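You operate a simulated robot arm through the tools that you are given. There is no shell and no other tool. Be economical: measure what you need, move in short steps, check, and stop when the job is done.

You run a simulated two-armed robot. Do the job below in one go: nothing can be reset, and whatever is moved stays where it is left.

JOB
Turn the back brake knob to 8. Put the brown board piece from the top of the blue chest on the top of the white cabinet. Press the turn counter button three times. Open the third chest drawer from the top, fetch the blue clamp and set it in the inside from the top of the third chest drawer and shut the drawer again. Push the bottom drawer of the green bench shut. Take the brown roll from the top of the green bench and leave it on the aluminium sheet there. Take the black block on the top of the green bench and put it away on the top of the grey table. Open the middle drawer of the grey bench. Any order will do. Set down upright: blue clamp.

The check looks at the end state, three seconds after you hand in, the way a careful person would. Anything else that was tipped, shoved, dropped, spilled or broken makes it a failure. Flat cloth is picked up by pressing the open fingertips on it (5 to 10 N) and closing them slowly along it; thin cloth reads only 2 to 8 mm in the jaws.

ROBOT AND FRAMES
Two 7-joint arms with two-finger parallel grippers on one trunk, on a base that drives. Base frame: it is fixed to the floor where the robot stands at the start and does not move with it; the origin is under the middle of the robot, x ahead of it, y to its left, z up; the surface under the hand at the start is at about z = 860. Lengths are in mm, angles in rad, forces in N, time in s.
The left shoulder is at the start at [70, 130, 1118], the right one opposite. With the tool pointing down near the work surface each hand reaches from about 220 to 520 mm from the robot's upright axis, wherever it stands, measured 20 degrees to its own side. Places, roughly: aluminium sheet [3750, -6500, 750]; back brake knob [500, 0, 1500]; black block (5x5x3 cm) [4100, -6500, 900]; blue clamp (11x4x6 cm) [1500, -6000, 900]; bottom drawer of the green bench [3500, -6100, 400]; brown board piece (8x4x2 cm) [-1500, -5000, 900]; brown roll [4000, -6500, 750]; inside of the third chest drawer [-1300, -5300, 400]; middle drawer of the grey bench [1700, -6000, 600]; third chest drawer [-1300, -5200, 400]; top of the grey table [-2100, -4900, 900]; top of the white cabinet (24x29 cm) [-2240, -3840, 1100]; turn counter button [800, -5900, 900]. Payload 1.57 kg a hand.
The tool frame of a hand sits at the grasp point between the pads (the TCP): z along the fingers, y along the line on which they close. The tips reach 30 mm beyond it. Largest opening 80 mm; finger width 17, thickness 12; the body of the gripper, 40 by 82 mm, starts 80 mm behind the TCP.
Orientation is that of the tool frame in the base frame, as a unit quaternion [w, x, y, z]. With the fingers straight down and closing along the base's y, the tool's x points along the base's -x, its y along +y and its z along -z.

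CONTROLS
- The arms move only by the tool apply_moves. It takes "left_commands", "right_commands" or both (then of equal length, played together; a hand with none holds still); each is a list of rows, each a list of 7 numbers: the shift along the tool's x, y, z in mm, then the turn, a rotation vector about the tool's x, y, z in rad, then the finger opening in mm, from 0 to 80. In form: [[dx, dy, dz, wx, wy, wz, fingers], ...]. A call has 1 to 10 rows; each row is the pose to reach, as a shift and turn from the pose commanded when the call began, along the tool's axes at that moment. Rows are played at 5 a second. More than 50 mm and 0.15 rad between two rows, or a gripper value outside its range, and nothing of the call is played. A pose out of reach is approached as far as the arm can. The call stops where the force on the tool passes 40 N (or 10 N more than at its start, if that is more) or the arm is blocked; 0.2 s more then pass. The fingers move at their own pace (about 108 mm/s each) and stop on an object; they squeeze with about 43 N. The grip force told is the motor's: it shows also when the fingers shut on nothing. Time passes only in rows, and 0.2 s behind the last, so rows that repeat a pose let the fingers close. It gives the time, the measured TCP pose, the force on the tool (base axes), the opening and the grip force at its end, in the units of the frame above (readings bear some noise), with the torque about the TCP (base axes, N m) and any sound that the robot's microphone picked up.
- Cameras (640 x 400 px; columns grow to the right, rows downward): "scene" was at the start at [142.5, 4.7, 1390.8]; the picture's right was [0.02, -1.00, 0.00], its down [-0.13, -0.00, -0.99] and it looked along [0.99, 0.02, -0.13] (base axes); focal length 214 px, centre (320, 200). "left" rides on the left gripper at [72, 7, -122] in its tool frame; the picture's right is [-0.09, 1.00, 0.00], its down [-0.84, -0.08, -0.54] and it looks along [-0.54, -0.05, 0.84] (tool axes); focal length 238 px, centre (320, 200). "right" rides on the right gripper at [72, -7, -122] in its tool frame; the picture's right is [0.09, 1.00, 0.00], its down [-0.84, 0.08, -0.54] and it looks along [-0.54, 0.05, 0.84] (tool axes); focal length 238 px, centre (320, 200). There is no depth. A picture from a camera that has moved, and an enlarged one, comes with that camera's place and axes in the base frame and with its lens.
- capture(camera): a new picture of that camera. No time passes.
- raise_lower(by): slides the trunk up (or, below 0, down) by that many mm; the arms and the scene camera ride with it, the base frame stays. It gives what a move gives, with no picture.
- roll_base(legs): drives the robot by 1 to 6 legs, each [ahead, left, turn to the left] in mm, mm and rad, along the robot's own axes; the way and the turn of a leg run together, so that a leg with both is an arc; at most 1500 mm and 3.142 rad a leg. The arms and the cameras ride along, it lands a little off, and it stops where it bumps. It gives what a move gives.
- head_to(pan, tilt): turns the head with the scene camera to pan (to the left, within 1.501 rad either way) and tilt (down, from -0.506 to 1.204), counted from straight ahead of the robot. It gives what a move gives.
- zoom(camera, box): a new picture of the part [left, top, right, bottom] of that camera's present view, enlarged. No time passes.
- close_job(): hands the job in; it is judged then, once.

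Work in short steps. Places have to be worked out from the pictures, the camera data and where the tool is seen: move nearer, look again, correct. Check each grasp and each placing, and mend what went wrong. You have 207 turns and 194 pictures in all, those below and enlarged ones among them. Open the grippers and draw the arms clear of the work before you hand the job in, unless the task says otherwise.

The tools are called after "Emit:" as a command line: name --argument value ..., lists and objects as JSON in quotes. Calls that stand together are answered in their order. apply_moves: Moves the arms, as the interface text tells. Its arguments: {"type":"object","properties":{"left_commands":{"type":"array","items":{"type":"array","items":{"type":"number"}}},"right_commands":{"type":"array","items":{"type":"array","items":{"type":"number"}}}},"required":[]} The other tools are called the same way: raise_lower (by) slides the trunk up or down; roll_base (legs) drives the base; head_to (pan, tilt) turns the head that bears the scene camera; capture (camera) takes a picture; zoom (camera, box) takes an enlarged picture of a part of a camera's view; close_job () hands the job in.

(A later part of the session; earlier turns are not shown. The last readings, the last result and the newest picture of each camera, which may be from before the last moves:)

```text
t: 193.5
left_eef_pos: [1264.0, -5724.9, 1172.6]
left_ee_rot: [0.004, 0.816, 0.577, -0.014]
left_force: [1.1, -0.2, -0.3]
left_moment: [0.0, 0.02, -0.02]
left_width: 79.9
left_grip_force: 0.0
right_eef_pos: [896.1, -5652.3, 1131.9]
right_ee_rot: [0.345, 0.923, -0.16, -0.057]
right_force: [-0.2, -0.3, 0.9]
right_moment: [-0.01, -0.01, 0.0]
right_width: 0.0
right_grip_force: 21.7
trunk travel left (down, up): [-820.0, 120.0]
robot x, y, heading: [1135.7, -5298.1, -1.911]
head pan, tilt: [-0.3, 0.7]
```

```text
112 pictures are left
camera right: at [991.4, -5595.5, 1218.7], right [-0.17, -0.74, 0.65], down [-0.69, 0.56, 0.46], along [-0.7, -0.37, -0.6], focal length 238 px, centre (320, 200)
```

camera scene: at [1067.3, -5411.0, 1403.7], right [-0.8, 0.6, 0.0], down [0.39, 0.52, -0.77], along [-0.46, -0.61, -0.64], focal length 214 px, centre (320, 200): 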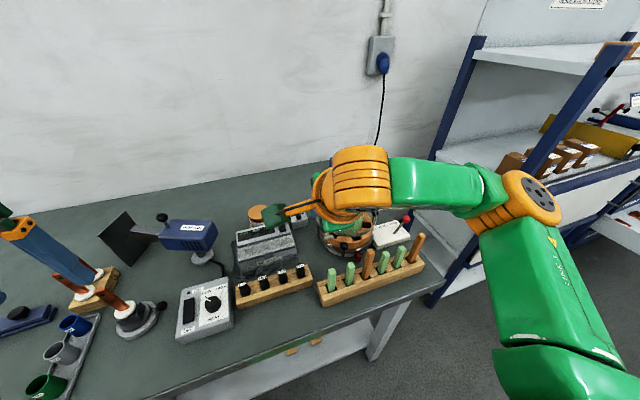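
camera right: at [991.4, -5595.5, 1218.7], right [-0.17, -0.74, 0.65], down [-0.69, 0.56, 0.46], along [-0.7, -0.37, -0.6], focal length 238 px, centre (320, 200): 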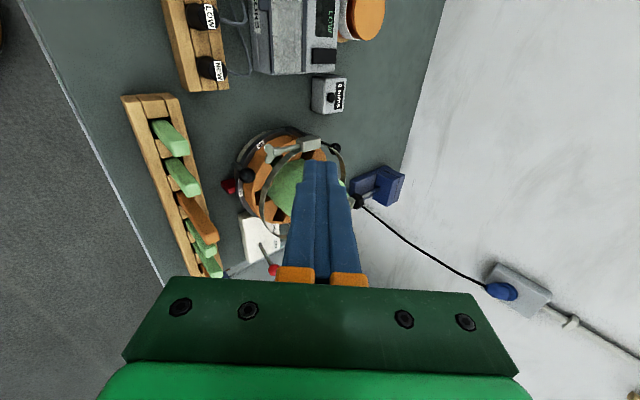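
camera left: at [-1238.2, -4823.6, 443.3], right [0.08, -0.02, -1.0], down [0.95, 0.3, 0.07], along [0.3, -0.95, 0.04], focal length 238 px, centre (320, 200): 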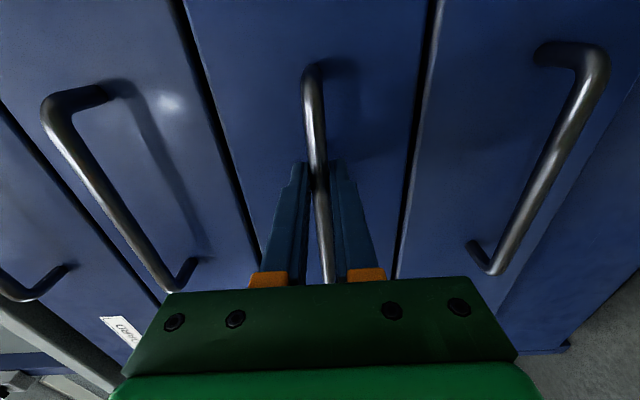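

Both views agree on the button (≈[823,-5859,905]). I move the base 40 mm nearer and then the hand along its axis to hover above the button.

Emit:
roll_base --legs '[[40, 0, 0]]'

Emit:
apply_moves --right_commands '[[0, 4, 45, 0, 0, 0, 0], [0, 8, 90, 0, 0, 0, 0], [0, 12, 135, 0, 0, 0, 0], [0, 17, 180, 0, 0, 0, 0], [0, 17, 205, 0, 0, 0, 0], [0, 17, 205, 0, 0, 0, 0]]'

Emit:
capture --camera "right"

Emit:
zoom --camera "scene" --box '[220, 140, 420, 290]'

```text
t: 194.4
left_eef_pos: [1252.0, -5757.5, 1174.8]
left_ee_rot: [0.005, 0.816, 0.577, -0.017]
left_force: [0.2, 0.0, 0.4]
left_moment: [-0.08, 0.06, 0.01]
left_width: 79.7
left_grip_force: 0.0
right_eef_pos: [884.0, -5683.6, 1133.8]
right_ee_rot: [0.348, 0.922, -0.16, -0.057]
right_force: [-0.4, 1.5, -0.4]
right_moment: [-0.03, -0.02, -0.02]
right_width: 0.2
right_grip_force: 21.3
trunk travel left (down, up): [-820.0, 120.0]
robot x, y, heading: [1120.6, -5339.9, -1.914]
head pan, tilt: [-0.3, 0.7]
```

```text
t: 195.8
left_eef_pos: [1250.2, -5763.1, 1172.5]
left_ee_rot: [0.003, 0.816, 0.577, -0.013]
left_force: [1.4, 0.1, 0.0]
left_moment: [0.01, 0.02, -0.01]
left_width: 80.0
left_grip_force: 0.1
right_eef_pos: [833.0, -5823.9, 985.9]
right_ee_rot: [0.346, 0.923, -0.16, -0.057]
right_force: [0.1, -0.5, -0.5]
right_moment: [0.03, -0.01, 0.04]
right_width: 0.0
right_grip_force: 21.5
trunk travel left (down, up): [-820.0, 120.0]
robot x, y, heading: [1124.2, -5336.8, -1.916]
head pan, tilt: [-0.3, 0.7]
```

```text
111 pictures are left
camera right: at [930.2, -5769.1, 1073.4], right [-0.17, -0.74, 0.65], down [-0.69, 0.56, 0.46], along [-0.7, -0.38, -0.6], focal length 238 px, centre (320, 200)
```

right: 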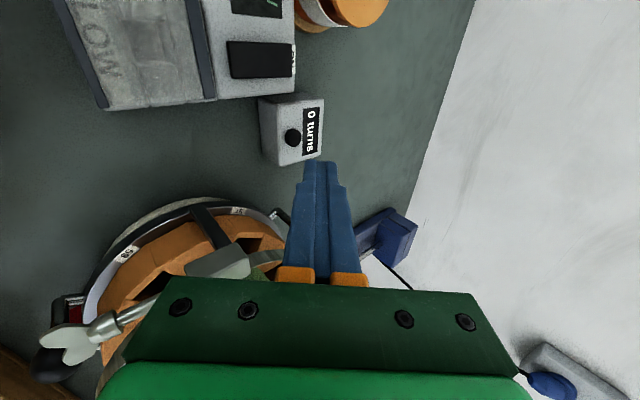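

```text
2.67 times, centred on (320, 215) of scene
camera zoom: at [1053.6, -5449.2, 1403.6], right [-0.8, 0.6, 0.0], down [0.39, 0.52, -0.77], along [-0.46, -0.61, -0.64], focal length 572 px, centre (320, 160)
```

zoom: 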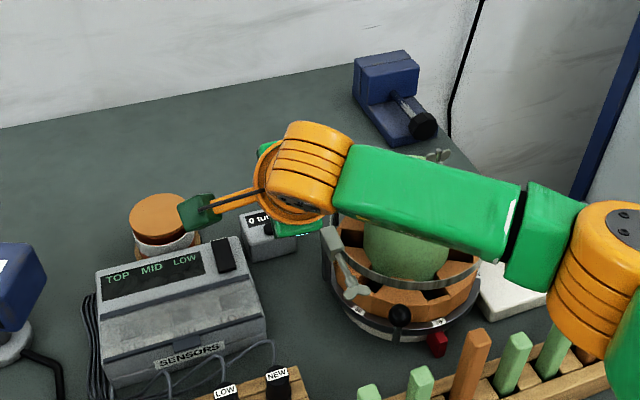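

Button refined to ≈[815,-5871,890]. I move to hover ~14 mm above it and check.

Emit:
apply_moves --right_commands '[[0, -5, 25, 0, 0, 0, 0], [0, -14, 62, 0, 0, 0, 0], [0, -14, 62, 0, 0, 0, 0]]'

Emit:
capture --camera "right"

Emit:
zoom --camera "scene" --box '[270, 180, 350, 240]'

```text
t: 196.6
left_eef_pos: [1250.4, -5764.1, 1173.0]
left_ee_rot: [0.003, 0.817, 0.577, -0.014]
left_force: [0.6, 0.3, 0.4]
left_moment: [0.02, -0.01, -0.02]
left_width: 80.2
left_grip_force: 0.1
right_eef_pos: [825.9, -5854.0, 931.8]
right_ee_rot: [0.346, 0.923, -0.16, -0.057]
right_force: [1.0, -1.6, 0.7]
right_moment: [-0.05, 0.04, -0.02]
right_width: 0.0
right_grip_force: 21.2
trunk travel left (down, up): [-820.0, 120.0]
robot x, y, heading: [1123.7, -5337.2, -1.912]
head pan, tilt: [-0.3, 0.7]
```

```text
109 pictures are left
camera right: at [921.5, -5798.4, 1019.0], right [-0.17, -0.74, 0.65], down [-0.69, 0.56, 0.45], along [-0.7, -0.38, -0.6], focal length 238 px, centre (320, 200)
```

right: 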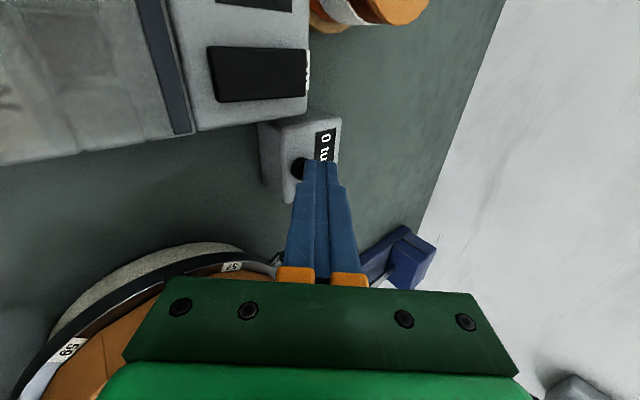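

```text
6.67 times, centred on (310, 210) of scene
camera zoom: at [1053.6, -5449.5, 1403.6], right [-0.8, 0.6, 0.0], down [0.39, 0.52, -0.77], along [-0.46, -0.61, -0.64], focal length 1430 px, centre (387, 133)
```

zoom: 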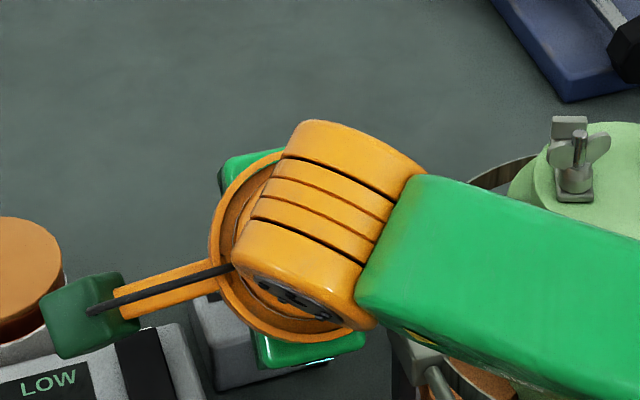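

Tip needs ~6 mm to the right and 3 back. I correct and lower vertically in small steps until contact.

Emit:
apply_moves --right_commands '[[-6, -2, -2, 0, 0, 0, 0], [-6, -7, 4, 0, 0, 0, 0], [-6, -10, 7, 0, 0, 0, 0], [-6, -10, 7, 0, 0, 0, 0]]'

Emit:
capture --camera "right"

```text
t: 197.6
left_eef_pos: [1253.4, -5760.9, 1173.2]
left_ee_rot: [0.002, 0.817, 0.576, -0.016]
left_force: [-0.7, 0.0, 0.5]
left_moment: [-0.02, 0.0, 0.01]
left_width: 80.2
left_grip_force: 0.2
right_eef_pos: [820.8, -5850.4, 924.6]
right_ee_rot: [0.35, 0.921, -0.16, -0.059]
right_force: [-7.5, -12.2, 31.2]
right_moment: [-0.67, 0.34, -0.02]
right_width: 0.2
right_grip_force: 21.6
trunk travel left (down, up): [-820.0, 120.0]
robot x, y, heading: [1120.5, -5338.6, -1.919]
head pan, tilt: [-0.3, 0.7]
heard: click
```

```text
107 pictures are left
camera right: at [917.3, -5794.0, 1011.5], right [-0.17, -0.73, 0.66], down [-0.69, 0.57, 0.45], along [-0.7, -0.38, -0.6], focal length 238 px, centre (320, 200)
```

right: 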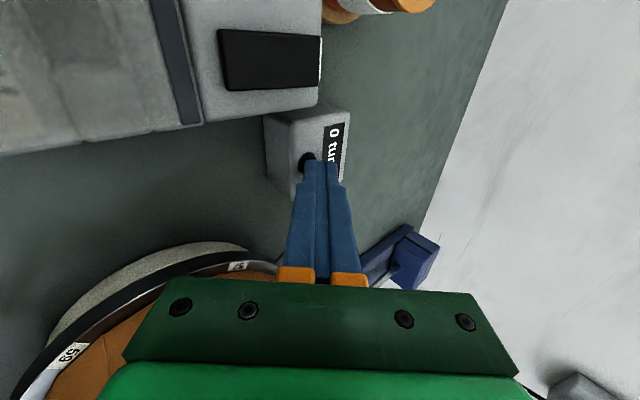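

A click was heard, force 31 N. I lift and look at the display.

Emit:
apply_moves --right_commands '[[0, 10, -12, 0, 0, 0, 0], [0, 16, -19, 0, 0, 0, 0], [0, 16, -19, 0, 0, 0, 0]]'

Emit:
zoom --camera "right" --box '[240, 70, 400, 190]'

```text
t: 198.4
left_eef_pos: [1251.6, -5764.9, 1172.4]
left_ee_rot: [0.003, 0.817, 0.577, -0.014]
left_force: [-0.5, -0.3, 0.6]
left_moment: [-0.02, 0.02, 0.01]
left_width: 80.2
left_grip_force: 0.0
right_eef_pos: [819.8, -5850.4, 944.0]
right_ee_rot: [0.344, 0.924, -0.16, -0.057]
right_force: [-0.2, -0.3, -0.4]
right_moment: [0.0, -0.01, 0.01]
right_width: 0.2
right_grip_force: 21.4
trunk travel left (down, up): [-820.0, 120.0]
robot x, y, heading: [1122.9, -5338.7, -1.907]
head pan, tilt: [-0.3, 0.7]
```

```text
3.33 times, centred on (320, 130) of right
camera zoom: at [915.6, -5795.7, 1032.4], right [-0.17, -0.74, 0.65], down [-0.69, 0.56, 0.46], along [-0.7, -0.37, -0.61], focal length 794 px, centre (320, 433)
```

zoom: 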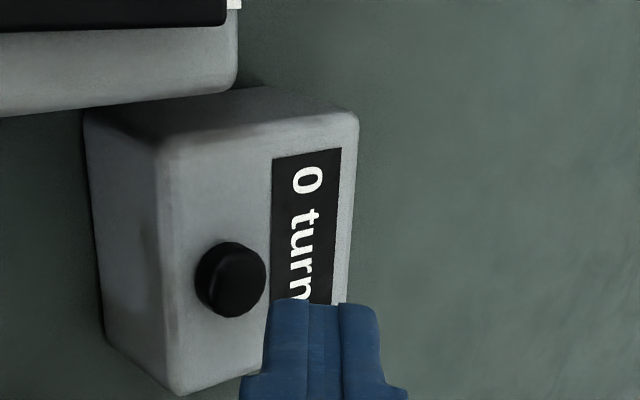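

Display is unchanged (perhaps static) but the click was distinct. I center better (6 mm back) and press again watching for the click.

Emit:
apply_moves --right_commands '[[0, -5, -4, 0, 0, 0, 0], [0, -12, 4, 0, 0, 0, 0], [0, -15, 8, 0, 0, 0, 0], [0, -17, 10, 0, 0, 0, 0], [0, -17, 10, 0, 0, 0, 0]]'

Emit:
zoom --camera "right" --box '[240, 70, 400, 190]'

```text
t: 199.6
left_eef_pos: [1251.6, -5763.5, 1173.1]
left_ee_rot: [0.004, 0.816, 0.577, -0.014]
left_force: [-1.0, -0.5, 1.4]
left_moment: [0.01, 0.0, -0.02]
left_width: 80.0
left_grip_force: 0.0
right_eef_pos: [821.5, -5846.6, 927.0]
right_ee_rot: [0.346, 0.922, -0.161, -0.058]
right_force: [-0.2, 0.1, 5.5]
right_moment: [-0.07, -0.01, -0.04]
right_width: 0.0
right_grip_force: 21.6
trunk travel left (down, up): [-820.0, 120.0]
robot x, y, heading: [1121.6, -5339.0, -1.913]
head pan, tilt: [-0.3, 0.7]
heard: click
```

```text
3.33 times, centred on (320, 130) of right
camera zoom: at [917.4, -5790.1, 1014.5], right [-0.17, -0.74, 0.65], down [-0.69, 0.56, 0.45], along [-0.7, -0.38, -0.6], focal length 794 px, centre (320, 433)
```

zoom: 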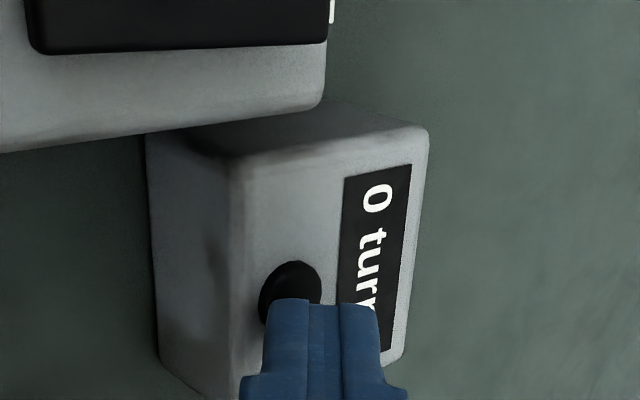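

Second clean click at only 5.5 N. I lift and press the third time, then retract.

Emit:
apply_moves --right_commands '[[0, 10, -12, 0, 0, 0, 0], [0, 13, -15, 0, 0, 0, 0], [0, 13, -15, 0, 0, 0, 0], [0, 5, -6, 0, 0, 0, 0], [0, 2, -2, 0, 0, 0, 0], [0, 0, 0, 0, 0, 0, 0], [0, 0, 0, 0, 0, 0, 0]]'

Emit:
apply_moves --right_commands '[[0, 15, -18, 0, 0, 0, 0], [0, 15, -60, 0, 0, 0, 0], [0, 10, -105, 0, 0, 0, 0], [0, 5, -150, 0, 0, 0, 0], [0, 0, -195, 0, 0, 0, 0], [0, 0, -235, 0, 0, 0, 0]]'

Emit:
capture --camera "scene"

```text
t: 201.2
left_eef_pos: [1251.7, -5761.7, 1174.1]
left_ee_rot: [0.003, 0.817, 0.576, -0.014]
left_force: [0.9, 1.2, 0.9]
left_moment: [-0.01, 0.01, 0.02]
left_width: 80.0
left_grip_force: 0.0
right_eef_pos: [820.2, -5846.1, 927.4]
right_ee_rot: [0.346, 0.923, -0.16, -0.057]
right_force: [-1.4, -1.4, 6.5]
right_moment: [-0.11, 0.01, -0.03]
right_width: 0.1
right_grip_force: 21.4
trunk travel left (down, up): [-820.0, 120.0]
robot x, y, heading: [1121.0, -5337.9, -1.91]
head pan, tilt: [-0.3, 0.7]
heard: click
```

```text
t: 202.6
left_eef_pos: [1252.7, -5763.1, 1172.4]
left_ee_rot: [0.003, 0.817, 0.577, -0.014]
left_force: [-0.3, -1.1, 0.0]
left_moment: [-0.01, -0.03, 0.0]
left_width: 80.1
left_grip_force: 0.1
right_eef_pos: [871.2, -5697.2, 1105.9]
right_ee_rot: [0.346, 0.922, -0.161, -0.057]
right_force: [-0.4, -0.2, -0.1]
right_moment: [0.02, 0.02, 0.0]
right_width: 0.0
right_grip_force: 21.4
trunk travel left (down, up): [-820.0, 120.0]
robot x, y, heading: [1119.6, -5340.2, -1.912]
head pan, tilt: [-0.3, 0.7]
```

```text
104 pictures are left
camera scene: at [1054.2, -5448.5, 1403.7], right [-0.8, 0.6, 0.0], down [0.39, 0.52, -0.77], along [-0.46, -0.61, -0.64], focal length 214 px, centre (320, 200)
```

scene: 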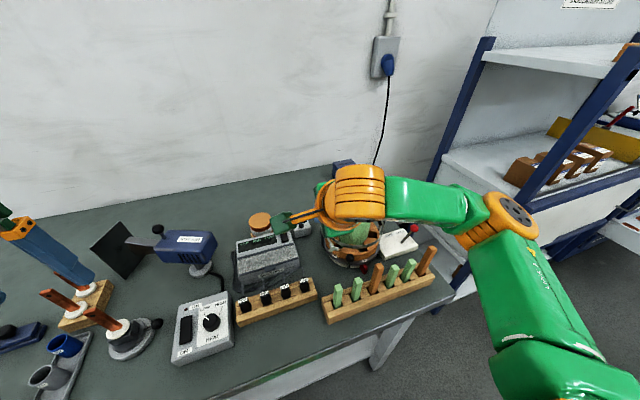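

Three clicks total. I check the counter's display once more.

Emit:
zoom --camera "right" --box '[240, 40, 400, 160]'

```text
3.33 times, centred on (320, 100) of right
camera zoom: at [967.4, -5640.9, 1192.7], right [-0.17, -0.74, 0.65], down [-0.69, 0.56, 0.46], along [-0.7, -0.38, -0.6], focal length 794 px, centre (320, 533)
```

zoom: 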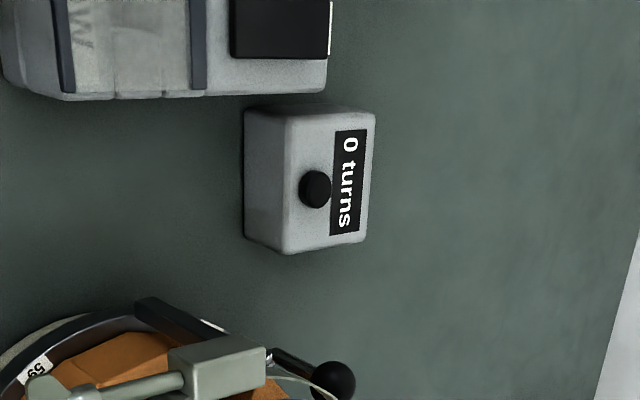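

Box is unmoved; three clicks counted. I un-pitch the right hand, back off and strafe left toward the clamp.

Emit:
roll_base --legs '[[-250, 0, 0]]'

Emit:
apply_moves --right_commands '[[0, 0, 0, 0.14, 0, 0, 40], [0, 0, 0, 0.28, 0, 0, 40], [0, 0, 0, 0.42, 0, 0, 40], [0, 0, 0, 0.56, 0, 0, 40], [0, 0, 0, 0.7, 0, 0, 40]]'

Emit:
apply_moves --right_commands '[[0, 0, 0, 0, 0, -0.15, 80], [0, 0, 0, 0, 0, -0.3, 80], [0, 0, 0, 0, 0, -0.45, 80], [0, 0, 0, 0, 0, -0.6, 80], [0, 0, 0, 0, 0, -0.75, 80], [0, 0, 0, 0, 0, -0.9, 80], [0, 0, 0, 0, 0, -1.05, 80], [0, 0, 0, 0, 0, -1.2, 80], [0, 0, 0, 0, 0, -1.35, 80], [0, 0, 0, 0, 0, -1.5, 80]]'

Emit:
roll_base --legs '[[0, 620, 0]]'

Emit:
head_to --pan 0.0 --tilt 0.6

Emit:
capture --camera "scene"

```text
t: 204.4
left_eef_pos: [1331.9, -5535.8, 1170.8]
left_ee_rot: [0.003, 0.817, 0.577, -0.013]
left_force: [0.5, -0.6, -0.2]
left_moment: [0.05, -0.05, 0.0]
left_width: 79.9
left_grip_force: 0.1
right_eef_pos: [953.6, -5470.1, 1103.4]
right_ee_rot: [0.344, 0.924, -0.16, -0.057]
right_force: [-1.0, 0.0, 0.5]
right_moment: [-0.01, -0.02, 0.02]
right_width: 0.2
right_grip_force: 20.5
trunk travel left (down, up): [-820.0, 120.0]
robot x, y, heading: [1203.1, -5108.3, -1.909]
head pan, tilt: [-0.3, 0.7]
```

```text
t: 205.6
left_eef_pos: [1334.6, -5536.0, 1173.1]
left_ee_rot: [0.002, 0.817, 0.577, -0.015]
left_force: [0.3, 0.8, 0.1]
left_moment: [-0.03, 0.01, -0.01]
left_width: 79.9
left_grip_force: 0.0
right_eef_pos: [954.1, -5469.8, 1104.4]
right_ee_rot: [0.006, 0.986, -0.169, 0.002]
right_force: [0.0, 0.2, -0.2]
right_moment: [0.02, -0.02, 0.01]
right_width: 40.0
right_grip_force: 0.0
trunk travel left (down, up): [-820.0, 120.0]
robot x, y, heading: [1202.2, -5108.3, -1.913]
head pan, tilt: [-0.3, 0.7]
```

```text
t: 207.8
left_eef_pos: [1332.7, -5533.8, 1173.1]
left_ee_rot: [0.003, 0.817, 0.577, -0.013]
left_force: [0.2, -0.2, 0.6]
left_moment: [0.03, 0.01, -0.02]
left_width: 80.0
left_grip_force: 0.0
right_eef_pos: [951.8, -5469.0, 1103.9]
right_ee_rot: [0.006, 0.836, 0.549, -0.004]
right_force: [0.4, 0.1, -0.2]
right_moment: [0.02, 0.04, 0.02]
right_width: 79.9
right_grip_force: 0.0
trunk travel left (down, up): [-820.0, 120.0]
robot x, y, heading: [1200.8, -5102.6, -1.908]
head pan, tilt: [-0.3, 0.7]
```

```text
t: 211.3
left_eef_pos: [1920.4, -5748.0, 1172.0]
left_ee_rot: [0.003, 0.819, 0.573, -0.014]
left_force: [-0.1, -0.1, 0.6]
left_moment: [0.03, 0.02, 0.01]
left_width: 80.0
left_grip_force: 0.2
right_eef_pos: [1542.6, -5680.2, 1105.6]
right_ee_rot: [0.006, 0.84, 0.543, -0.003]
right_force: [-0.2, 0.8, 0.1]
right_moment: [-0.02, 0.02, 0.0]
right_width: 79.8
right_grip_force: 0.0
trunk travel left (down, up): [-820.0, 120.0]
robot x, y, heading: [1797.0, -5319.4, -1.92]
head pan, tilt: [-0.3, 0.7]
```

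```text
t: 212.1
left_eef_pos: [1924.0, -5749.5, 1173.5]
left_ee_rot: [0.004, 0.82, 0.572, -0.013]
left_force: [0.4, 0.3, -1.1]
left_moment: [0.01, 0.0, 0.0]
left_width: 80.0
left_grip_force: 0.0
right_eef_pos: [1542.8, -5680.8, 1103.9]
right_ee_rot: [0.007, 0.84, 0.543, -0.004]
right_force: [-0.3, 0.4, -0.8]
right_moment: [-0.02, -0.02, -0.02]
right_width: 80.0
right_grip_force: 0.1
trunk travel left (down, up): [-820.0, 120.0]
robot x, y, heading: [1794.6, -5321.9, -1.922]
head pan, tilt: [0.0, 0.6]
```

```text
102 pictures are left
camera scene: at [1749.2, -5448.5, 1412.2], right [-0.94, 0.34, 0.0], down [0.19, 0.53, -0.82], along [-0.28, -0.77, -0.57], focal length 214 px, centre (320, 200)
```

scene: 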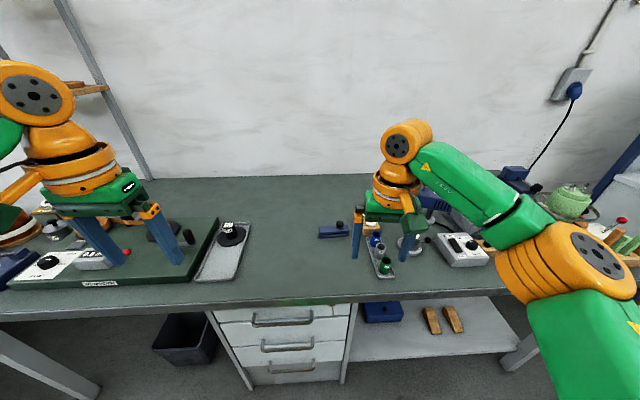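

The three-drawer unit and blue clamp are in view. I zoom on both.

Emit:
zoom --camera "scene" --box '[290, 190, 430, 300]'

Emit:
zoom --camera "scene" --box '[180, 270, 380, 400]'

```text
3.64 times, centred on (360, 245) of scene
camera zoom: at [1749.2, -5448.5, 1412.2], right [-0.94, 0.34, 0.0], down [0.19, 0.53, -0.82], along [-0.28, -0.77, -0.57], focal length 780 px, centre (174, 36)
```

zoom: 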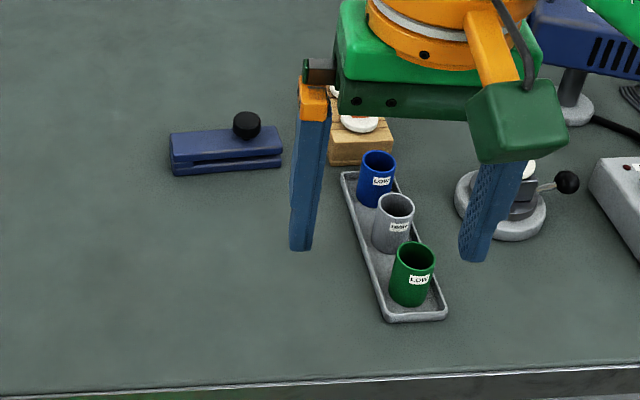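

```text
3.08 times, centred on (280, 335) of scene
camera zoom: at [1749.2, -5448.5, 1412.2], right [-0.94, 0.34, 0.0], down [0.19, 0.53, -0.82], along [-0.28, -0.77, -0.57], focal length 660 px, centre (443, -215)
```

zoom: 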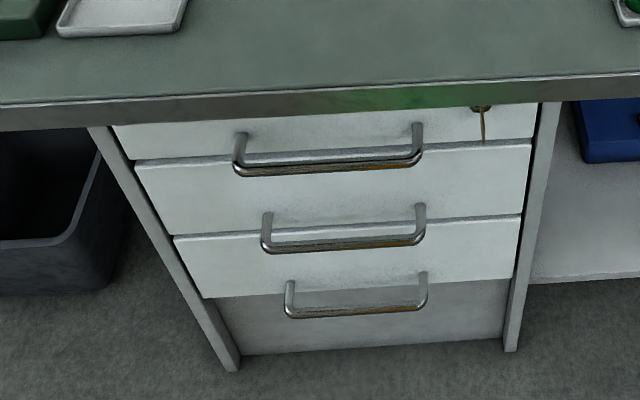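

Middle handle ≈[1742,-5792,556]. I back off, square up, and set the left hand horizontal with vertical closing as before, then lower.

Emit:
roll_base --legs '[[-200, 0, 0.053]]'

Emit:
apply_moves --left_commands '[[-15, 0, 0, 0, -0.15, 0, 80], [-30, 0, 0, 0, -0.3, 0, 80], [-45, 0, 0, 0, -0.45, 0, 80], [-60, 0, 0, 0, -0.6, 0, 80], [-75, 0, 0, 0, -0.75, 0, 80], [-90, 0, 0, 0, -0.9, 0, 80], [-100, 0, 0, 0, -1.05, 0, 80], [-100, 0, 0, 0, -1.2, 0, 80], [-100, 0, 0, 0, -1.35, 0, 80], [-100, 0, 0, 0, -1.5, 0, 80]]'

Emit:
apply_moves --left_commands '[[0, -30, 0, 0, -0.07, 0, 80], [0, -60, 0, 0, -0.07, 0, 80]]'

Emit:
apply_moves --left_commands '[[0, 0, 0, 0, 0, -0.15, 80], [0, 0, 0, 0, 0, -0.3, 80], [0, 0, 0, 0, 0, -0.45, 80], [0, 0, 0, 0, 0, -0.6, 80], [0, 0, 0, 0, 0, -0.75, 80], [0, 0, 0, 0, 0, -0.9, 80], [0, 0, 0, 0, 0, -1.05, 80], [0, 0, 0, 0, 0, -1.2, 80], [0, 0, 0, 0, 0, -1.35, 80], [0, 0, 0, 0, 0, -1.5, 80]]'

Emit:
apply_moves --left_commands '[[0, 0, 0, 0, 0, -0.07, 80], [0, 0, 0, 0, 0, -0.07, 80]]'

Emit:
raise_lower --by -400

Emit:
raise_lower --by -215

Emit:
capture --camera "left"

Emit:
capture --camera "scene"

```text
t: 213.7
left_eef_pos: [2006.3, -5555.9, 1170.4]
left_ee_rot: [0.003, 0.804, 0.595, -0.012]
left_force: [0.2, -1.1, -0.4]
left_moment: [0.05, 0.0, 0.0]
left_width: 80.1
left_grip_force: 0.2
right_eef_pos: [1623.2, -5506.9, 1103.8]
right_ee_rot: [0.006, 0.825, 0.566, -0.002]
right_force: [-0.3, -0.7, -0.3]
right_moment: [0.01, 0.02, 0.02]
right_width: 80.1
right_grip_force: 0.2
trunk travel left (down, up): [-820.0, 120.0]
robot x, y, heading: [1860.8, -5129.2, -1.869]
head pan, tilt: [0.0, 0.6]
```

```text
t: 215.9
left_eef_pos: [1979.1, -5648.1, 1175.4]
left_ee_rot: [0.405, 0.58, 0.432, -0.559]
left_force: [0.4, 0.1, -1.1]
left_moment: [0.0, 0.03, -0.01]
left_width: 79.9
left_grip_force: 0.0
right_eef_pos: [1625.8, -5504.1, 1104.3]
right_ee_rot: [0.007, 0.825, 0.565, -0.004]
right_force: [0.2, -0.3, 0.5]
right_moment: [-0.02, -0.04, 0.04]
right_width: 80.0
right_grip_force: 0.1
trunk travel left (down, up): [-820.0, 120.0]
robot x, y, heading: [1860.5, -5131.2, -1.869]
head pan, tilt: [0.0, 0.6]
```

```text
t: 216.5
left_eef_pos: [1920.3, -5631.6, 1176.6]
left_ee_rot: [-0.424, -0.559, -0.419, 0.577]
left_force: [-0.5, -0.9, 0.4]
left_moment: [-0.01, -0.02, -0.02]
left_width: 80.1
left_grip_force: 0.1
right_eef_pos: [1625.2, -5503.6, 1104.7]
right_ee_rot: [0.006, 0.825, 0.565, -0.004]
right_force: [-0.5, 0.2, -0.1]
right_moment: [0.01, -0.03, 0.01]
right_width: 80.2
right_grip_force: 0.0
trunk travel left (down, up): [-820.0, 120.0]
robot x, y, heading: [1864.3, -5134.3, -1.864]
head pan, tilt: [0.0, 0.6]
```

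```text
t: 218.7
left_eef_pos: [1921.3, -5630.4, 1176.0]
left_ee_rot: [0.086, -0.124, -0.687, 0.711]
left_force: [-0.4, -0.3, 0.2]
left_moment: [0.0, -0.01, -0.03]
left_width: 80.3
left_grip_force: 0.1
right_eef_pos: [1624.5, -5503.8, 1103.6]
right_ee_rot: [0.006, 0.825, 0.565, -0.003]
right_force: [0.2, -0.7, 1.0]
right_moment: [0.01, 0.02, 0.01]
right_width: 80.1
right_grip_force: 0.0
trunk travel left (down, up): [-820.0, 120.0]
robot x, y, heading: [1862.2, -5136.2, -1.869]
head pan, tilt: [0.0, 0.6]
```

```text
t: 219.3
left_eef_pos: [1921.4, -5629.8, 1174.4]
left_ee_rot: [0.11, -0.099, -0.691, 0.708]
left_force: [0.9, 0.6, -0.4]
left_moment: [-0.01, 0.02, 0.0]
left_width: 79.9
left_grip_force: 0.1
right_eef_pos: [1625.9, -5504.0, 1104.4]
right_ee_rot: [0.007, 0.825, 0.565, -0.004]
right_force: [0.3, 0.5, -0.8]
right_moment: [0.02, -0.02, -0.01]
right_width: 80.0
right_grip_force: 0.0
trunk travel left (down, up): [-820.0, 120.0]
robot x, y, heading: [1860.7, -5130.2, -1.873]
head pan, tilt: [0.0, 0.6]
```

```text
t: 223.1
left_eef_pos: [1921.2, -5630.5, 776.2]
left_ee_rot: [0.11, -0.1, -0.691, 0.708]
left_force: [-0.1, 0.1, 0.9]
left_moment: [0.03, -0.01, 0.02]
left_width: 80.1
left_grip_force: 0.1
right_eef_pos: [1625.5, -5503.7, 704.8]
right_ee_rot: [0.007, 0.825, 0.565, -0.004]
right_force: [0.5, -0.2, -0.3]
right_moment: [-0.02, -0.01, 0.01]
right_width: 80.2
right_grip_force: 0.0
trunk travel left (down, up): [-420.0, 520.0]
robot x, y, heading: [1859.1, -5129.8, -1.87]
head pan, tilt: [0.0, 0.6]
```

```text
t: 225.4
left_eef_pos: [1922.6, -5629.0, 560.8]
left_ee_rot: [0.11, -0.099, -0.691, 0.708]
left_force: [0.3, 0.8, 0.6]
left_moment: [0.01, -0.06, -0.01]
left_width: 79.9
left_grip_force: 0.2
right_eef_pos: [1625.3, -5504.2, 490.3]
right_ee_rot: [0.006, 0.825, 0.565, -0.004]
right_force: [-0.6, -0.5, 0.8]
right_moment: [-0.02, 0.0, 0.0]
right_width: 80.0
right_grip_force: 0.0
trunk travel left (down, up): [-205.0, 735.0]
robot x, y, heading: [1860.4, -5134.1, -1.868]
head pan, tilt: [0.0, 0.6]
```

```text
99 pictures are left
camera left: at [1888.5, -5492.2, 550.1], right [0.07, -0.05, -1.0], down [0.96, 0.27, 0.06], along [0.27, -0.96, 0.07], focal length 238 px, centre (320, 200)
```

left: 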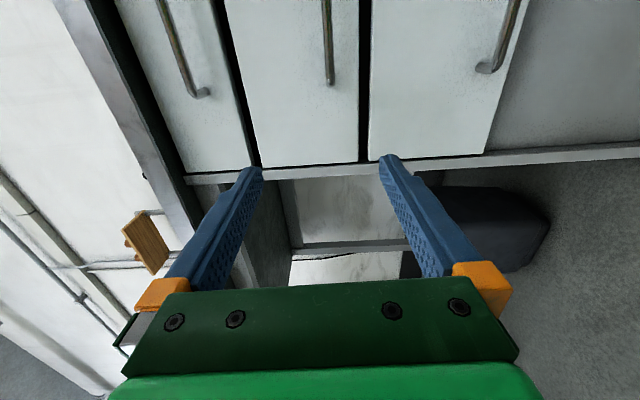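

```text
98 pictures are left
camera scene: at [1819.5, -5261.3, 797.3], right [-0.96, 0.29, 0.0], down [0.17, 0.54, -0.83], along [-0.24, -0.79, -0.56], focal length 214 px, centre (320, 200)
```

scene: 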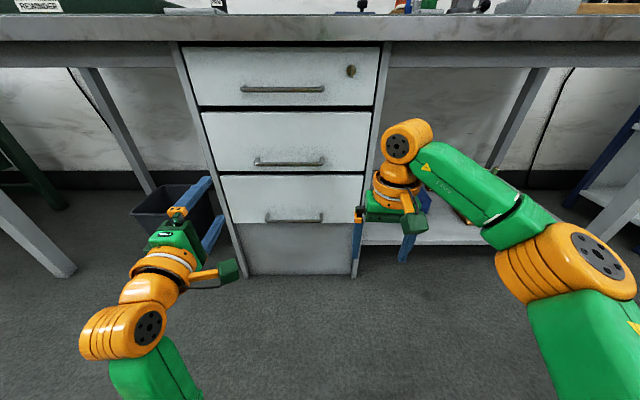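

Handle centre ≈[1738,-5810,552]. I tuck the right hand, strafe right 123 and advance 150 mm, then view.

Emit:
apply_moves --right_commands '[[40, 0, 0, 0, 0, 0, 80], [80, 0, 0, 0, 0, 0, 80]]'

Emit:
roll_base --legs '[[0, -123, 0], [150, 0, 0]]'

Emit:
capture --camera "left"

```text
t: 226.0
left_eef_pos: [1922.2, -5629.8, 560.8]
left_ee_rot: [0.109, -0.1, -0.691, 0.707]
left_force: [0.2, 0.9, 0.4]
left_moment: [0.04, -0.02, -0.01]
left_width: 80.2
left_grip_force: 0.0
right_eef_pos: [1657.7, -5428.3, 487.7]
right_ee_rot: [0.007, 0.825, 0.565, -0.003]
right_force: [0.6, -0.2, -0.3]
right_moment: [-0.01, -0.02, -0.02]
right_width: 80.0
right_grip_force: 0.1
trunk travel left (down, up): [-205.0, 735.0]
robot x, y, heading: [1860.2, -5129.4, -1.867]
head pan, tilt: [0.0, 0.6]
```

```text
t: 228.3
left_eef_pos: [1759.7, -5738.1, 561.1]
left_ee_rot: [0.109, -0.098, -0.691, 0.708]
left_force: [-0.6, -0.7, 0.4]
left_moment: [0.03, 0.04, 0.02]
left_width: 80.0
left_grip_force: 0.1
right_eef_pos: [1496.0, -5536.9, 489.0]
right_ee_rot: [0.007, 0.825, 0.565, -0.004]
right_force: [0.6, 0.6, 0.1]
right_moment: [-0.03, 0.02, 0.02]
right_width: 80.1
right_grip_force: 0.0
trunk travel left (down, up): [-205.0, 735.0]
robot x, y, heading: [1701.3, -5238.9, -1.864]
head pan, tilt: [0.0, 0.6]
```

```text
97 pictures are left
camera left: at [1726.0, -5600.5, 550.0], right [0.07, -0.05, -1.0], down [0.96, 0.28, 0.06], along [0.27, -0.96, 0.07], focal length 238 px, centre (320, 200)
```

left: 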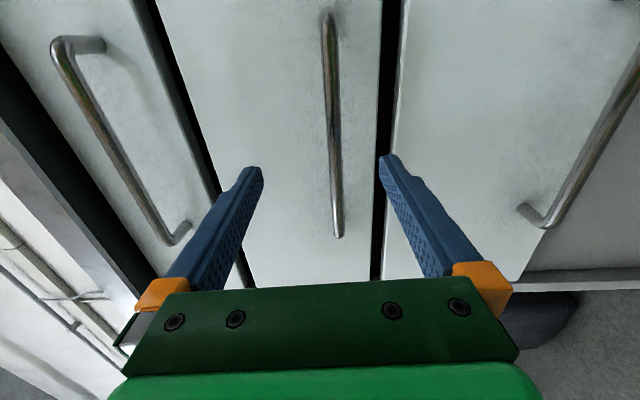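

Bar is ~11 mm low of centre and ~75–90 mm ahead. I adjust, advance 72 mm and close.

Emit:
apply_moves --left_commands '[[0, 11, 20, 0, 0, 0, 70], [0, 11, 50, 0, 0, 0, 70], [0, 11, 72, 0, 0, 0, 70], [0, 11, 72, 0, 0, 0, 0], [0, 11, 72, 0, 0, 0, 0], [0, 11, 72, 0, 0, 0, 0], [0, 11, 72, 0, 0, 0, 0]]'

Emit:
capture --camera "left"

```text
t: 229.1
left_eef_pos: [1741.0, -5801.6, 547.0]
left_ee_rot: [0.11, -0.101, -0.695, 0.703]
left_force: [4.3, 30.0, -16.1]
left_moment: [1.17, -0.34, -0.13]
left_width: 38.0
left_grip_force: 7.9
right_eef_pos: [1496.7, -5536.8, 489.7]
right_ee_rot: [0.008, 0.823, 0.568, -0.004]
right_force: [-0.7, -0.2, 0.2]
right_moment: [-0.02, 0.02, 0.04]
right_width: 80.0
right_grip_force: 0.0
trunk travel left (down, up): [-205.0, 735.0]
robot x, y, heading: [1697.7, -5241.8, -1.862]
head pan, tilt: [0.0, 0.6]
stopped in row 4 (left hand): the force on the tool passed its limit at 155 N (the readings are from after the stop); the commanded pose is now the measured one
```

```text
96 pictures are left
camera left: at [1708.0, -5664.2, 538.6], right [0.07, -0.04, -1.0], down [0.96, 0.27, 0.06], along [0.27, -0.96, 0.05], focal length 238 px, centre (320, 200)
```

left: 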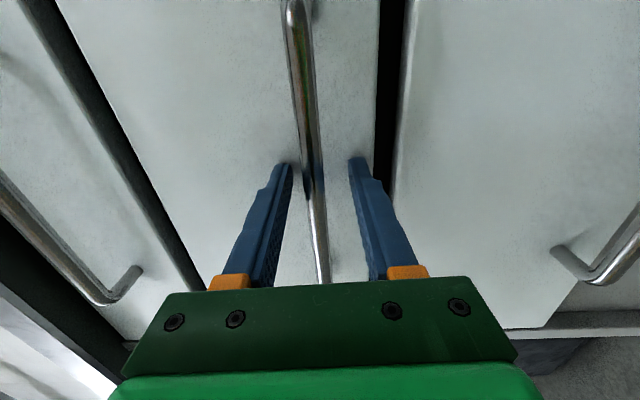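

Tips touched the drawer front. I back off 8 mm and close on the bar.

Emit:
apply_moves --left_commands '[[0, 0, -8, 0, 0, 0, 38], [0, 0, -8, 0, 0, 0, 20], [0, 0, -8, 0, 0, 0, 0], [0, 0, -8, 0, 0, 0, 0], [0, 0, -8, 0, 0, 0, 0]]'

Emit:
roll_base --legs '[[-60, 0, 0]]'

Emit:
capture --camera "scene"

```text
t: 230.3
left_eef_pos: [1743.0, -5796.4, 549.9]
left_ee_rot: [0.109, -0.101, -0.693, 0.706]
left_force: [-0.2, -3.0, 8.4]
left_moment: [-0.1, -0.28, -0.11]
left_width: 11.6
left_grip_force: 28.8
right_eef_pos: [1496.0, -5537.1, 489.3]
right_ee_rot: [0.007, 0.824, 0.566, -0.005]
right_force: [-0.1, -0.2, 0.1]
right_moment: [0.0, 0.06, 0.03]
right_width: 80.1
right_grip_force: 0.0
trunk travel left (down, up): [-205.0, 735.0]
robot x, y, heading: [1695.5, -5241.7, -1.865]
head pan, tilt: [0.0, 0.6]
```

```text
t: 231.3
left_eef_pos: [1760.7, -5737.0, 550.4]
left_ee_rot: [0.109, -0.1, -0.692, 0.706]
left_force: [5.3, -0.7, 7.9]
left_moment: [-0.1, -0.26, 0.49]
left_width: 11.6
left_grip_force: 29.3
right_eef_pos: [1513.2, -5477.8, 490.3]
right_ee_rot: [0.007, 0.825, 0.566, -0.005]
right_force: [-0.1, 0.4, 0.3]
right_moment: [-0.02, -0.01, -0.01]
right_width: 79.9
right_grip_force: 0.0
trunk travel left (down, up): [-205.0, 735.0]
robot x, y, heading: [1715.6, -5183.9, -1.868]
head pan, tilt: [0.0, 0.6]
```

```text
95 pictures are left
camera scene: at [1675.2, -5309.7, 797.6], right [-0.96, 0.29, 0.0], down [0.16, 0.54, -0.83], along [-0.24, -0.79, -0.56], focal length 214 px, centre (320, 200)
```

scene: 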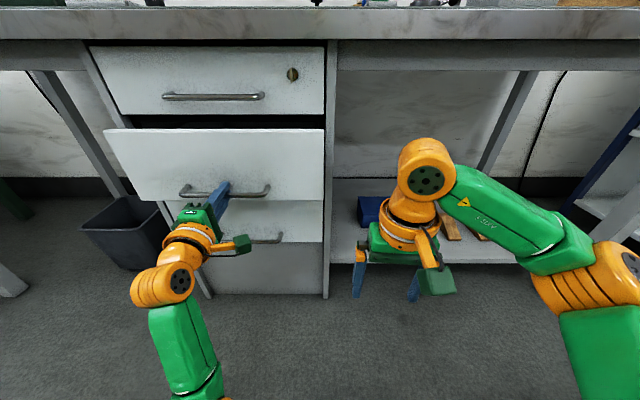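

It opens; pull 190 mm more.

Emit:
roll_base --legs '[[-190, 0, 0]]'

Emit:
capture --camera "scene"

```text
t: 232.8
left_eef_pos: [1816.4, -5557.4, 550.1]
left_ee_rot: [0.107, -0.1, -0.693, 0.706]
left_force: [-11.8, 3.8, 3.7]
left_moment: [-0.07, -0.22, -0.61]
left_width: 11.9
left_grip_force: 28.9
right_eef_pos: [1568.7, -5300.6, 488.0]
right_ee_rot: [0.008, 0.822, 0.569, -0.002]
right_force: [-0.8, -0.2, 0.1]
right_moment: [0.03, -0.05, 0.05]
right_width: 80.1
right_grip_force: 0.2
trunk travel left (down, up): [-205.0, 735.0]
robot x, y, heading: [1765.4, -5004.2, -1.87]
head pan, tilt: [0.0, 0.6]
```

```text
94 pictures are left
camera scene: at [1727.9, -5130.1, 797.4], right [-0.96, 0.29, 0.0], down [0.16, 0.54, -0.83], along [-0.24, -0.79, -0.56], focal length 214 px, centre (320, 200)
```

scene: 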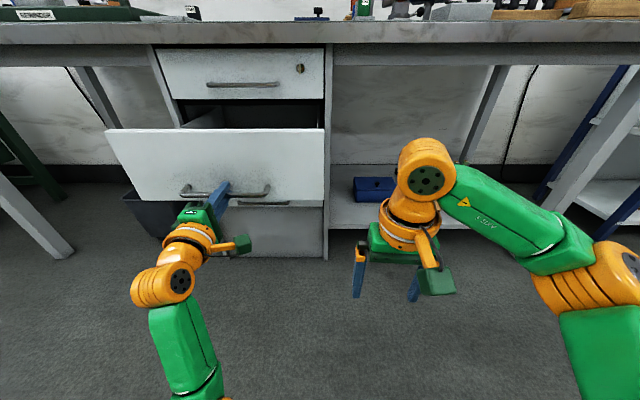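

Middle drawer is clearly open (~245 mm). I release, back away, raise the trunk and return the left hand to the down pose.

Emit:
apply_moves --left_commands '[[0, 0, 0, 0, 0, 0, 60], [0, 0, 0, 0, 0, 0, 60], [0, 0, -40, 0, 0, 0, 60], [0, 0, -70, 0, 0, 0, 60]]'

Emit:
roll_base --legs '[[-200, 0, 0]]'

Emit:
raise_lower --by 400

Emit:
raise_lower --by 215

Emit:
apply_moves --left_commands '[[0, 0, 0, 0, 0, 0.15, 60], [0, 0, 0, 0, 0, 0.3, 60], [0, 0, 0, 0, 0, 0.45, 60], [0, 0, 0, 0, 0, 0.6, 60], [0, 0, 0, 0, 0, 0.75, 60], [0, 0, 0, 0, 0, 0.9, 60], [0, 0, 0, 0, 0, 1.05, 60], [0, 0, 0, 0, 0, 1.2, 60], [0, 0, 0, 0, 0, 1.35, 60], [0, 0, 0, 0, 0, 1.5, 60]]'

Emit:
apply_moves --left_commands '[[0, 0, 0, 0, 0, 0.07, 60], [0, 0, 0, 0, 0, 0.07, 60]]'

Emit:
apply_moves --left_commands '[[0, 5, -10, 0, 0.15, 0, 60], [0, 10, -20, 0, 0.3, 0, 60], [0, 20, -30, 0, 0.45, 0, 60], [0, 30, -45, 0, 0.6, 0, 60], [0, 40, -60, 0, 0.75, 0, 60], [0, 50, -75, 0, 0.9, 0, 60], [0, 60, -90, 0, 1.05, 0, 60], [0, 60, -100, 0, 1.2, 0, 60], [0, 60, -100, 0, 1.35, 0, 60], [0, 60, -100, 0, 1.5, 0, 80]]'

Emit:
apply_moves --left_commands '[[0, 0, 0, 0, 0.07, 0, 80], [0, 0, 0, 0, 0.07, 0, 80]]'

Emit:
capture --camera "scene"

```text
t: 233.8
left_eef_pos: [1837.0, -5491.1, 549.2]
left_ee_rot: [0.108, -0.099, -0.693, 0.706]
left_force: [0.0, -0.3, -0.9]
left_moment: [0.01, -0.03, -0.02]
left_width: 60.0
left_grip_force: 0.0
right_eef_pos: [1568.0, -5298.9, 488.1]
right_ee_rot: [0.006, 0.823, 0.568, -0.004]
right_force: [0.1, 0.2, 0.2]
right_moment: [-0.02, 0.01, 0.02]
right_width: 79.7
right_grip_force: 0.0
trunk travel left (down, up): [-205.0, 735.0]
robot x, y, heading: [1771.0, -5002.8, -1.862]
head pan, tilt: [0.0, 0.6]
```

```text
t: 235.4
left_eef_pos: [1891.8, -5301.1, 548.3]
left_ee_rot: [0.109, -0.1, -0.693, 0.706]
left_force: [-0.8, -0.6, -0.1]
left_moment: [-0.02, -0.02, -0.02]
left_width: 60.4
left_grip_force: 0.0
right_eef_pos: [1625.1, -5108.3, 487.8]
right_ee_rot: [0.007, 0.824, 0.566, -0.005]
right_force: [0.6, 0.3, 0.5]
right_moment: [0.02, 0.03, -0.03]
right_width: 80.0
right_grip_force: 0.1
trunk travel left (down, up): [-205.0, 735.0]
robot x, y, heading: [1825.2, -4807.9, -1.859]
head pan, tilt: [0.0, 0.6]
```

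```text
t: 239.2
left_eef_pos: [1891.9, -5301.2, 949.0]
left_ee_rot: [0.11, -0.1, -0.693, 0.705]
left_force: [0.7, 0.2, 0.4]
left_moment: [0.01, 0.02, -0.04]
left_width: 59.9
left_grip_force: 0.1
right_eef_pos: [1626.2, -5108.3, 887.7]
right_ee_rot: [0.007, 0.824, 0.567, -0.004]
right_force: [-0.1, 0.3, -0.1]
right_moment: [0.02, -0.04, 0.01]
right_width: 80.0
right_grip_force: 0.0
trunk travel left (down, up): [-605.0, 335.0]
robot x, y, heading: [1829.3, -4808.2, -1.863]
head pan, tilt: [0.0, 0.6]
```

```text
t: 241.5
left_eef_pos: [1892.0, -5301.1, 1164.6]
left_ee_rot: [0.11, -0.1, -0.693, 0.705]
left_force: [0.7, -0.1, 0.0]
left_moment: [-0.02, -0.03, 0.0]
left_width: 60.0
left_grip_force: 0.1
right_eef_pos: [1626.5, -5108.0, 1102.6]
right_ee_rot: [0.006, 0.824, 0.567, -0.004]
right_force: [-0.2, 0.0, 0.2]
right_moment: [-0.01, 0.01, 0.0]
right_width: 79.9
right_grip_force: 0.0
trunk travel left (down, up): [-820.0, 120.0]
robot x, y, heading: [1825.3, -4809.2, -1.866]
head pan, tilt: [0.0, 0.6]
```

```text
t: 243.7
left_eef_pos: [1891.3, -5300.6, 1164.6]
left_ee_rot: [-0.402, -0.547, -0.437, 0.59]
left_force: [-0.8, -0.2, 0.4]
left_moment: [-0.01, 0.0, 0.02]
left_width: 60.3
left_grip_force: 0.0
right_eef_pos: [1625.7, -5107.2, 1102.8]
right_ee_rot: [0.007, 0.825, 0.566, -0.003]
right_force: [-0.3, 0.1, -0.1]
right_moment: [-0.03, -0.02, 0.03]
right_width: 79.7
right_grip_force: 0.0
trunk travel left (down, up): [-820.0, 120.0]
robot x, y, heading: [1828.0, -4811.8, -1.865]
head pan, tilt: [0.0, 0.6]
```

```text
t: 244.3
left_eef_pos: [1892.2, -5300.5, 1164.8]
left_ee_rot: [-0.421, -0.561, -0.419, 0.577]
left_force: [-0.3, -0.7, 0.4]
left_moment: [-0.01, -0.01, 0.02]
left_width: 59.9
left_grip_force: 0.0
right_eef_pos: [1625.1, -5107.8, 1103.5]
right_ee_rot: [0.006, 0.824, 0.566, -0.003]
right_force: [0.3, -0.4, -0.2]
right_moment: [0.01, -0.02, 0.02]
right_width: 79.9
right_grip_force: 0.1
trunk travel left (down, up): [-820.0, 120.0]
robot x, y, heading: [1828.6, -4809.6, -1.864]
head pan, tilt: [0.0, 0.6]
```

```text
t: 246.5
left_eef_pos: [1978.0, -5223.5, 1161.0]
left_ee_rot: [0.022, 0.803, 0.594, -0.04]
left_force: [-0.1, 0.7, 0.3]
left_moment: [-0.01, 0.0, 0.02]
left_width: 80.0
left_grip_force: 0.0
left hand out of reach, approached as far as the arm can: row 1, 2
right_eef_pos: [1624.8, -5108.9, 1103.4]
right_ee_rot: [0.007, 0.824, 0.566, -0.004]
right_force: [0.3, 0.6, 0.3]
right_moment: [-0.01, -0.02, 0.03]
right_width: 80.1
right_grip_force: 0.0
trunk travel left (down, up): [-820.0, 120.0]
robot x, y, heading: [1820.7, -4812.2, -1.866]
head pan, tilt: [0.0, 0.6]
```

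```text
t: 247.1
left_eef_pos: [1978.1, -5224.6, 1161.3]
left_ee_rot: [0.002, 0.805, 0.594, -0.011]
left_force: [1.2, 0.5, -0.3]
left_moment: [-0.04, -0.01, -0.02]
left_width: 79.7
left_grip_force: 0.0
right_eef_pos: [1625.4, -5108.3, 1102.4]
right_ee_rot: [0.007, 0.824, 0.566, -0.004]
right_force: [0.1, 0.2, 0.8]
right_moment: [-0.01, -0.02, -0.03]
right_width: 80.0
right_grip_force: 0.0
trunk travel left (down, up): [-820.0, 120.0]
robot x, y, heading: [1823.4, -4811.1, -1.864]
head pan, tilt: [0.0, 0.6]
```

```text
93 pictures are left
camera scene: at [1786.6, -4940.6, 1412.2], right [-0.96, 0.29, 0.0], down [0.16, 0.54, -0.82], along [-0.24, -0.79, -0.57], focal length 214 px, centre (320, 200)
```

scene: 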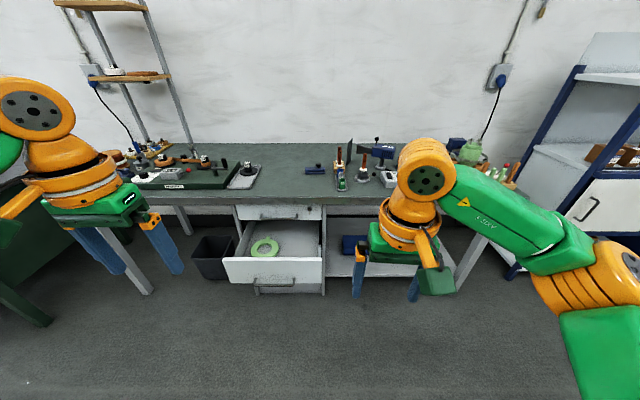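

Now on to the green bench: I turn left and look toward it.

Emit:
roll_base --legs '[[0, 0, 1.3]]'

Emit:
head_to --pan 0.0 --tilt 0.35

Emit:
capture --camera "scene"

```text
t: 250.7
left_eef_pos: [2266.7, -4776.9, 1162.5]
left_ee_rot: [0.008, 0.281, 0.96, -0.008]
left_force: [-0.5, 0.1, -0.4]
left_moment: [0.0, 0.01, -0.03]
left_width: 79.9
left_grip_force: 0.0
right_eef_pos: [2058.5, -5084.9, 1103.4]
right_ee_rot: [0.008, 0.315, 0.949, 0.002]
right_force: [0.5, 0.0, -0.9]
right_moment: [0.0, 0.02, 0.0]
right_width: 80.1
right_grip_force: 0.0
trunk travel left (down, up): [-820.0, 120.0]
robot x, y, heading: [1827.6, -4809.5, -0.574]
head pan, tilt: [0.0, 0.6]
```

```text
t: 251.5
left_eef_pos: [2265.0, -4776.7, 1161.0]
left_ee_rot: [0.008, 0.281, 0.96, -0.008]
left_force: [0.1, -0.4, -0.5]
left_moment: [-0.02, 0.0, 0.01]
left_width: 79.9
left_grip_force: 0.0
right_eef_pos: [2058.8, -5085.4, 1103.3]
right_ee_rot: [0.008, 0.314, 0.949, 0.001]
right_force: [-0.4, -0.5, 0.5]
right_moment: [-0.04, -0.04, -0.04]
right_width: 80.2
right_grip_force: 0.0
trunk travel left (down, up): [-820.0, 120.0]
robot x, y, heading: [1827.2, -4811.3, -0.572]
head pan, tilt: [0.0, 0.351]
```

```text
92 pictures are left
camera scene: at [1947.9, -4884.9, 1434.9], right [-0.54, -0.84, 0.0], down [-0.29, 0.19, -0.94], along [0.79, -0.51, -0.34], focal length 214 px, centre (320, 200)
```

scene: 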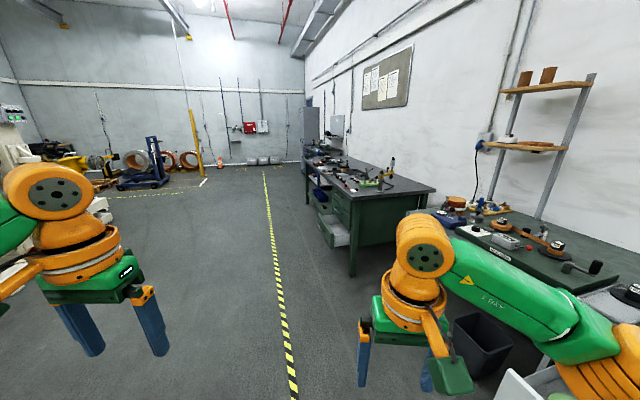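

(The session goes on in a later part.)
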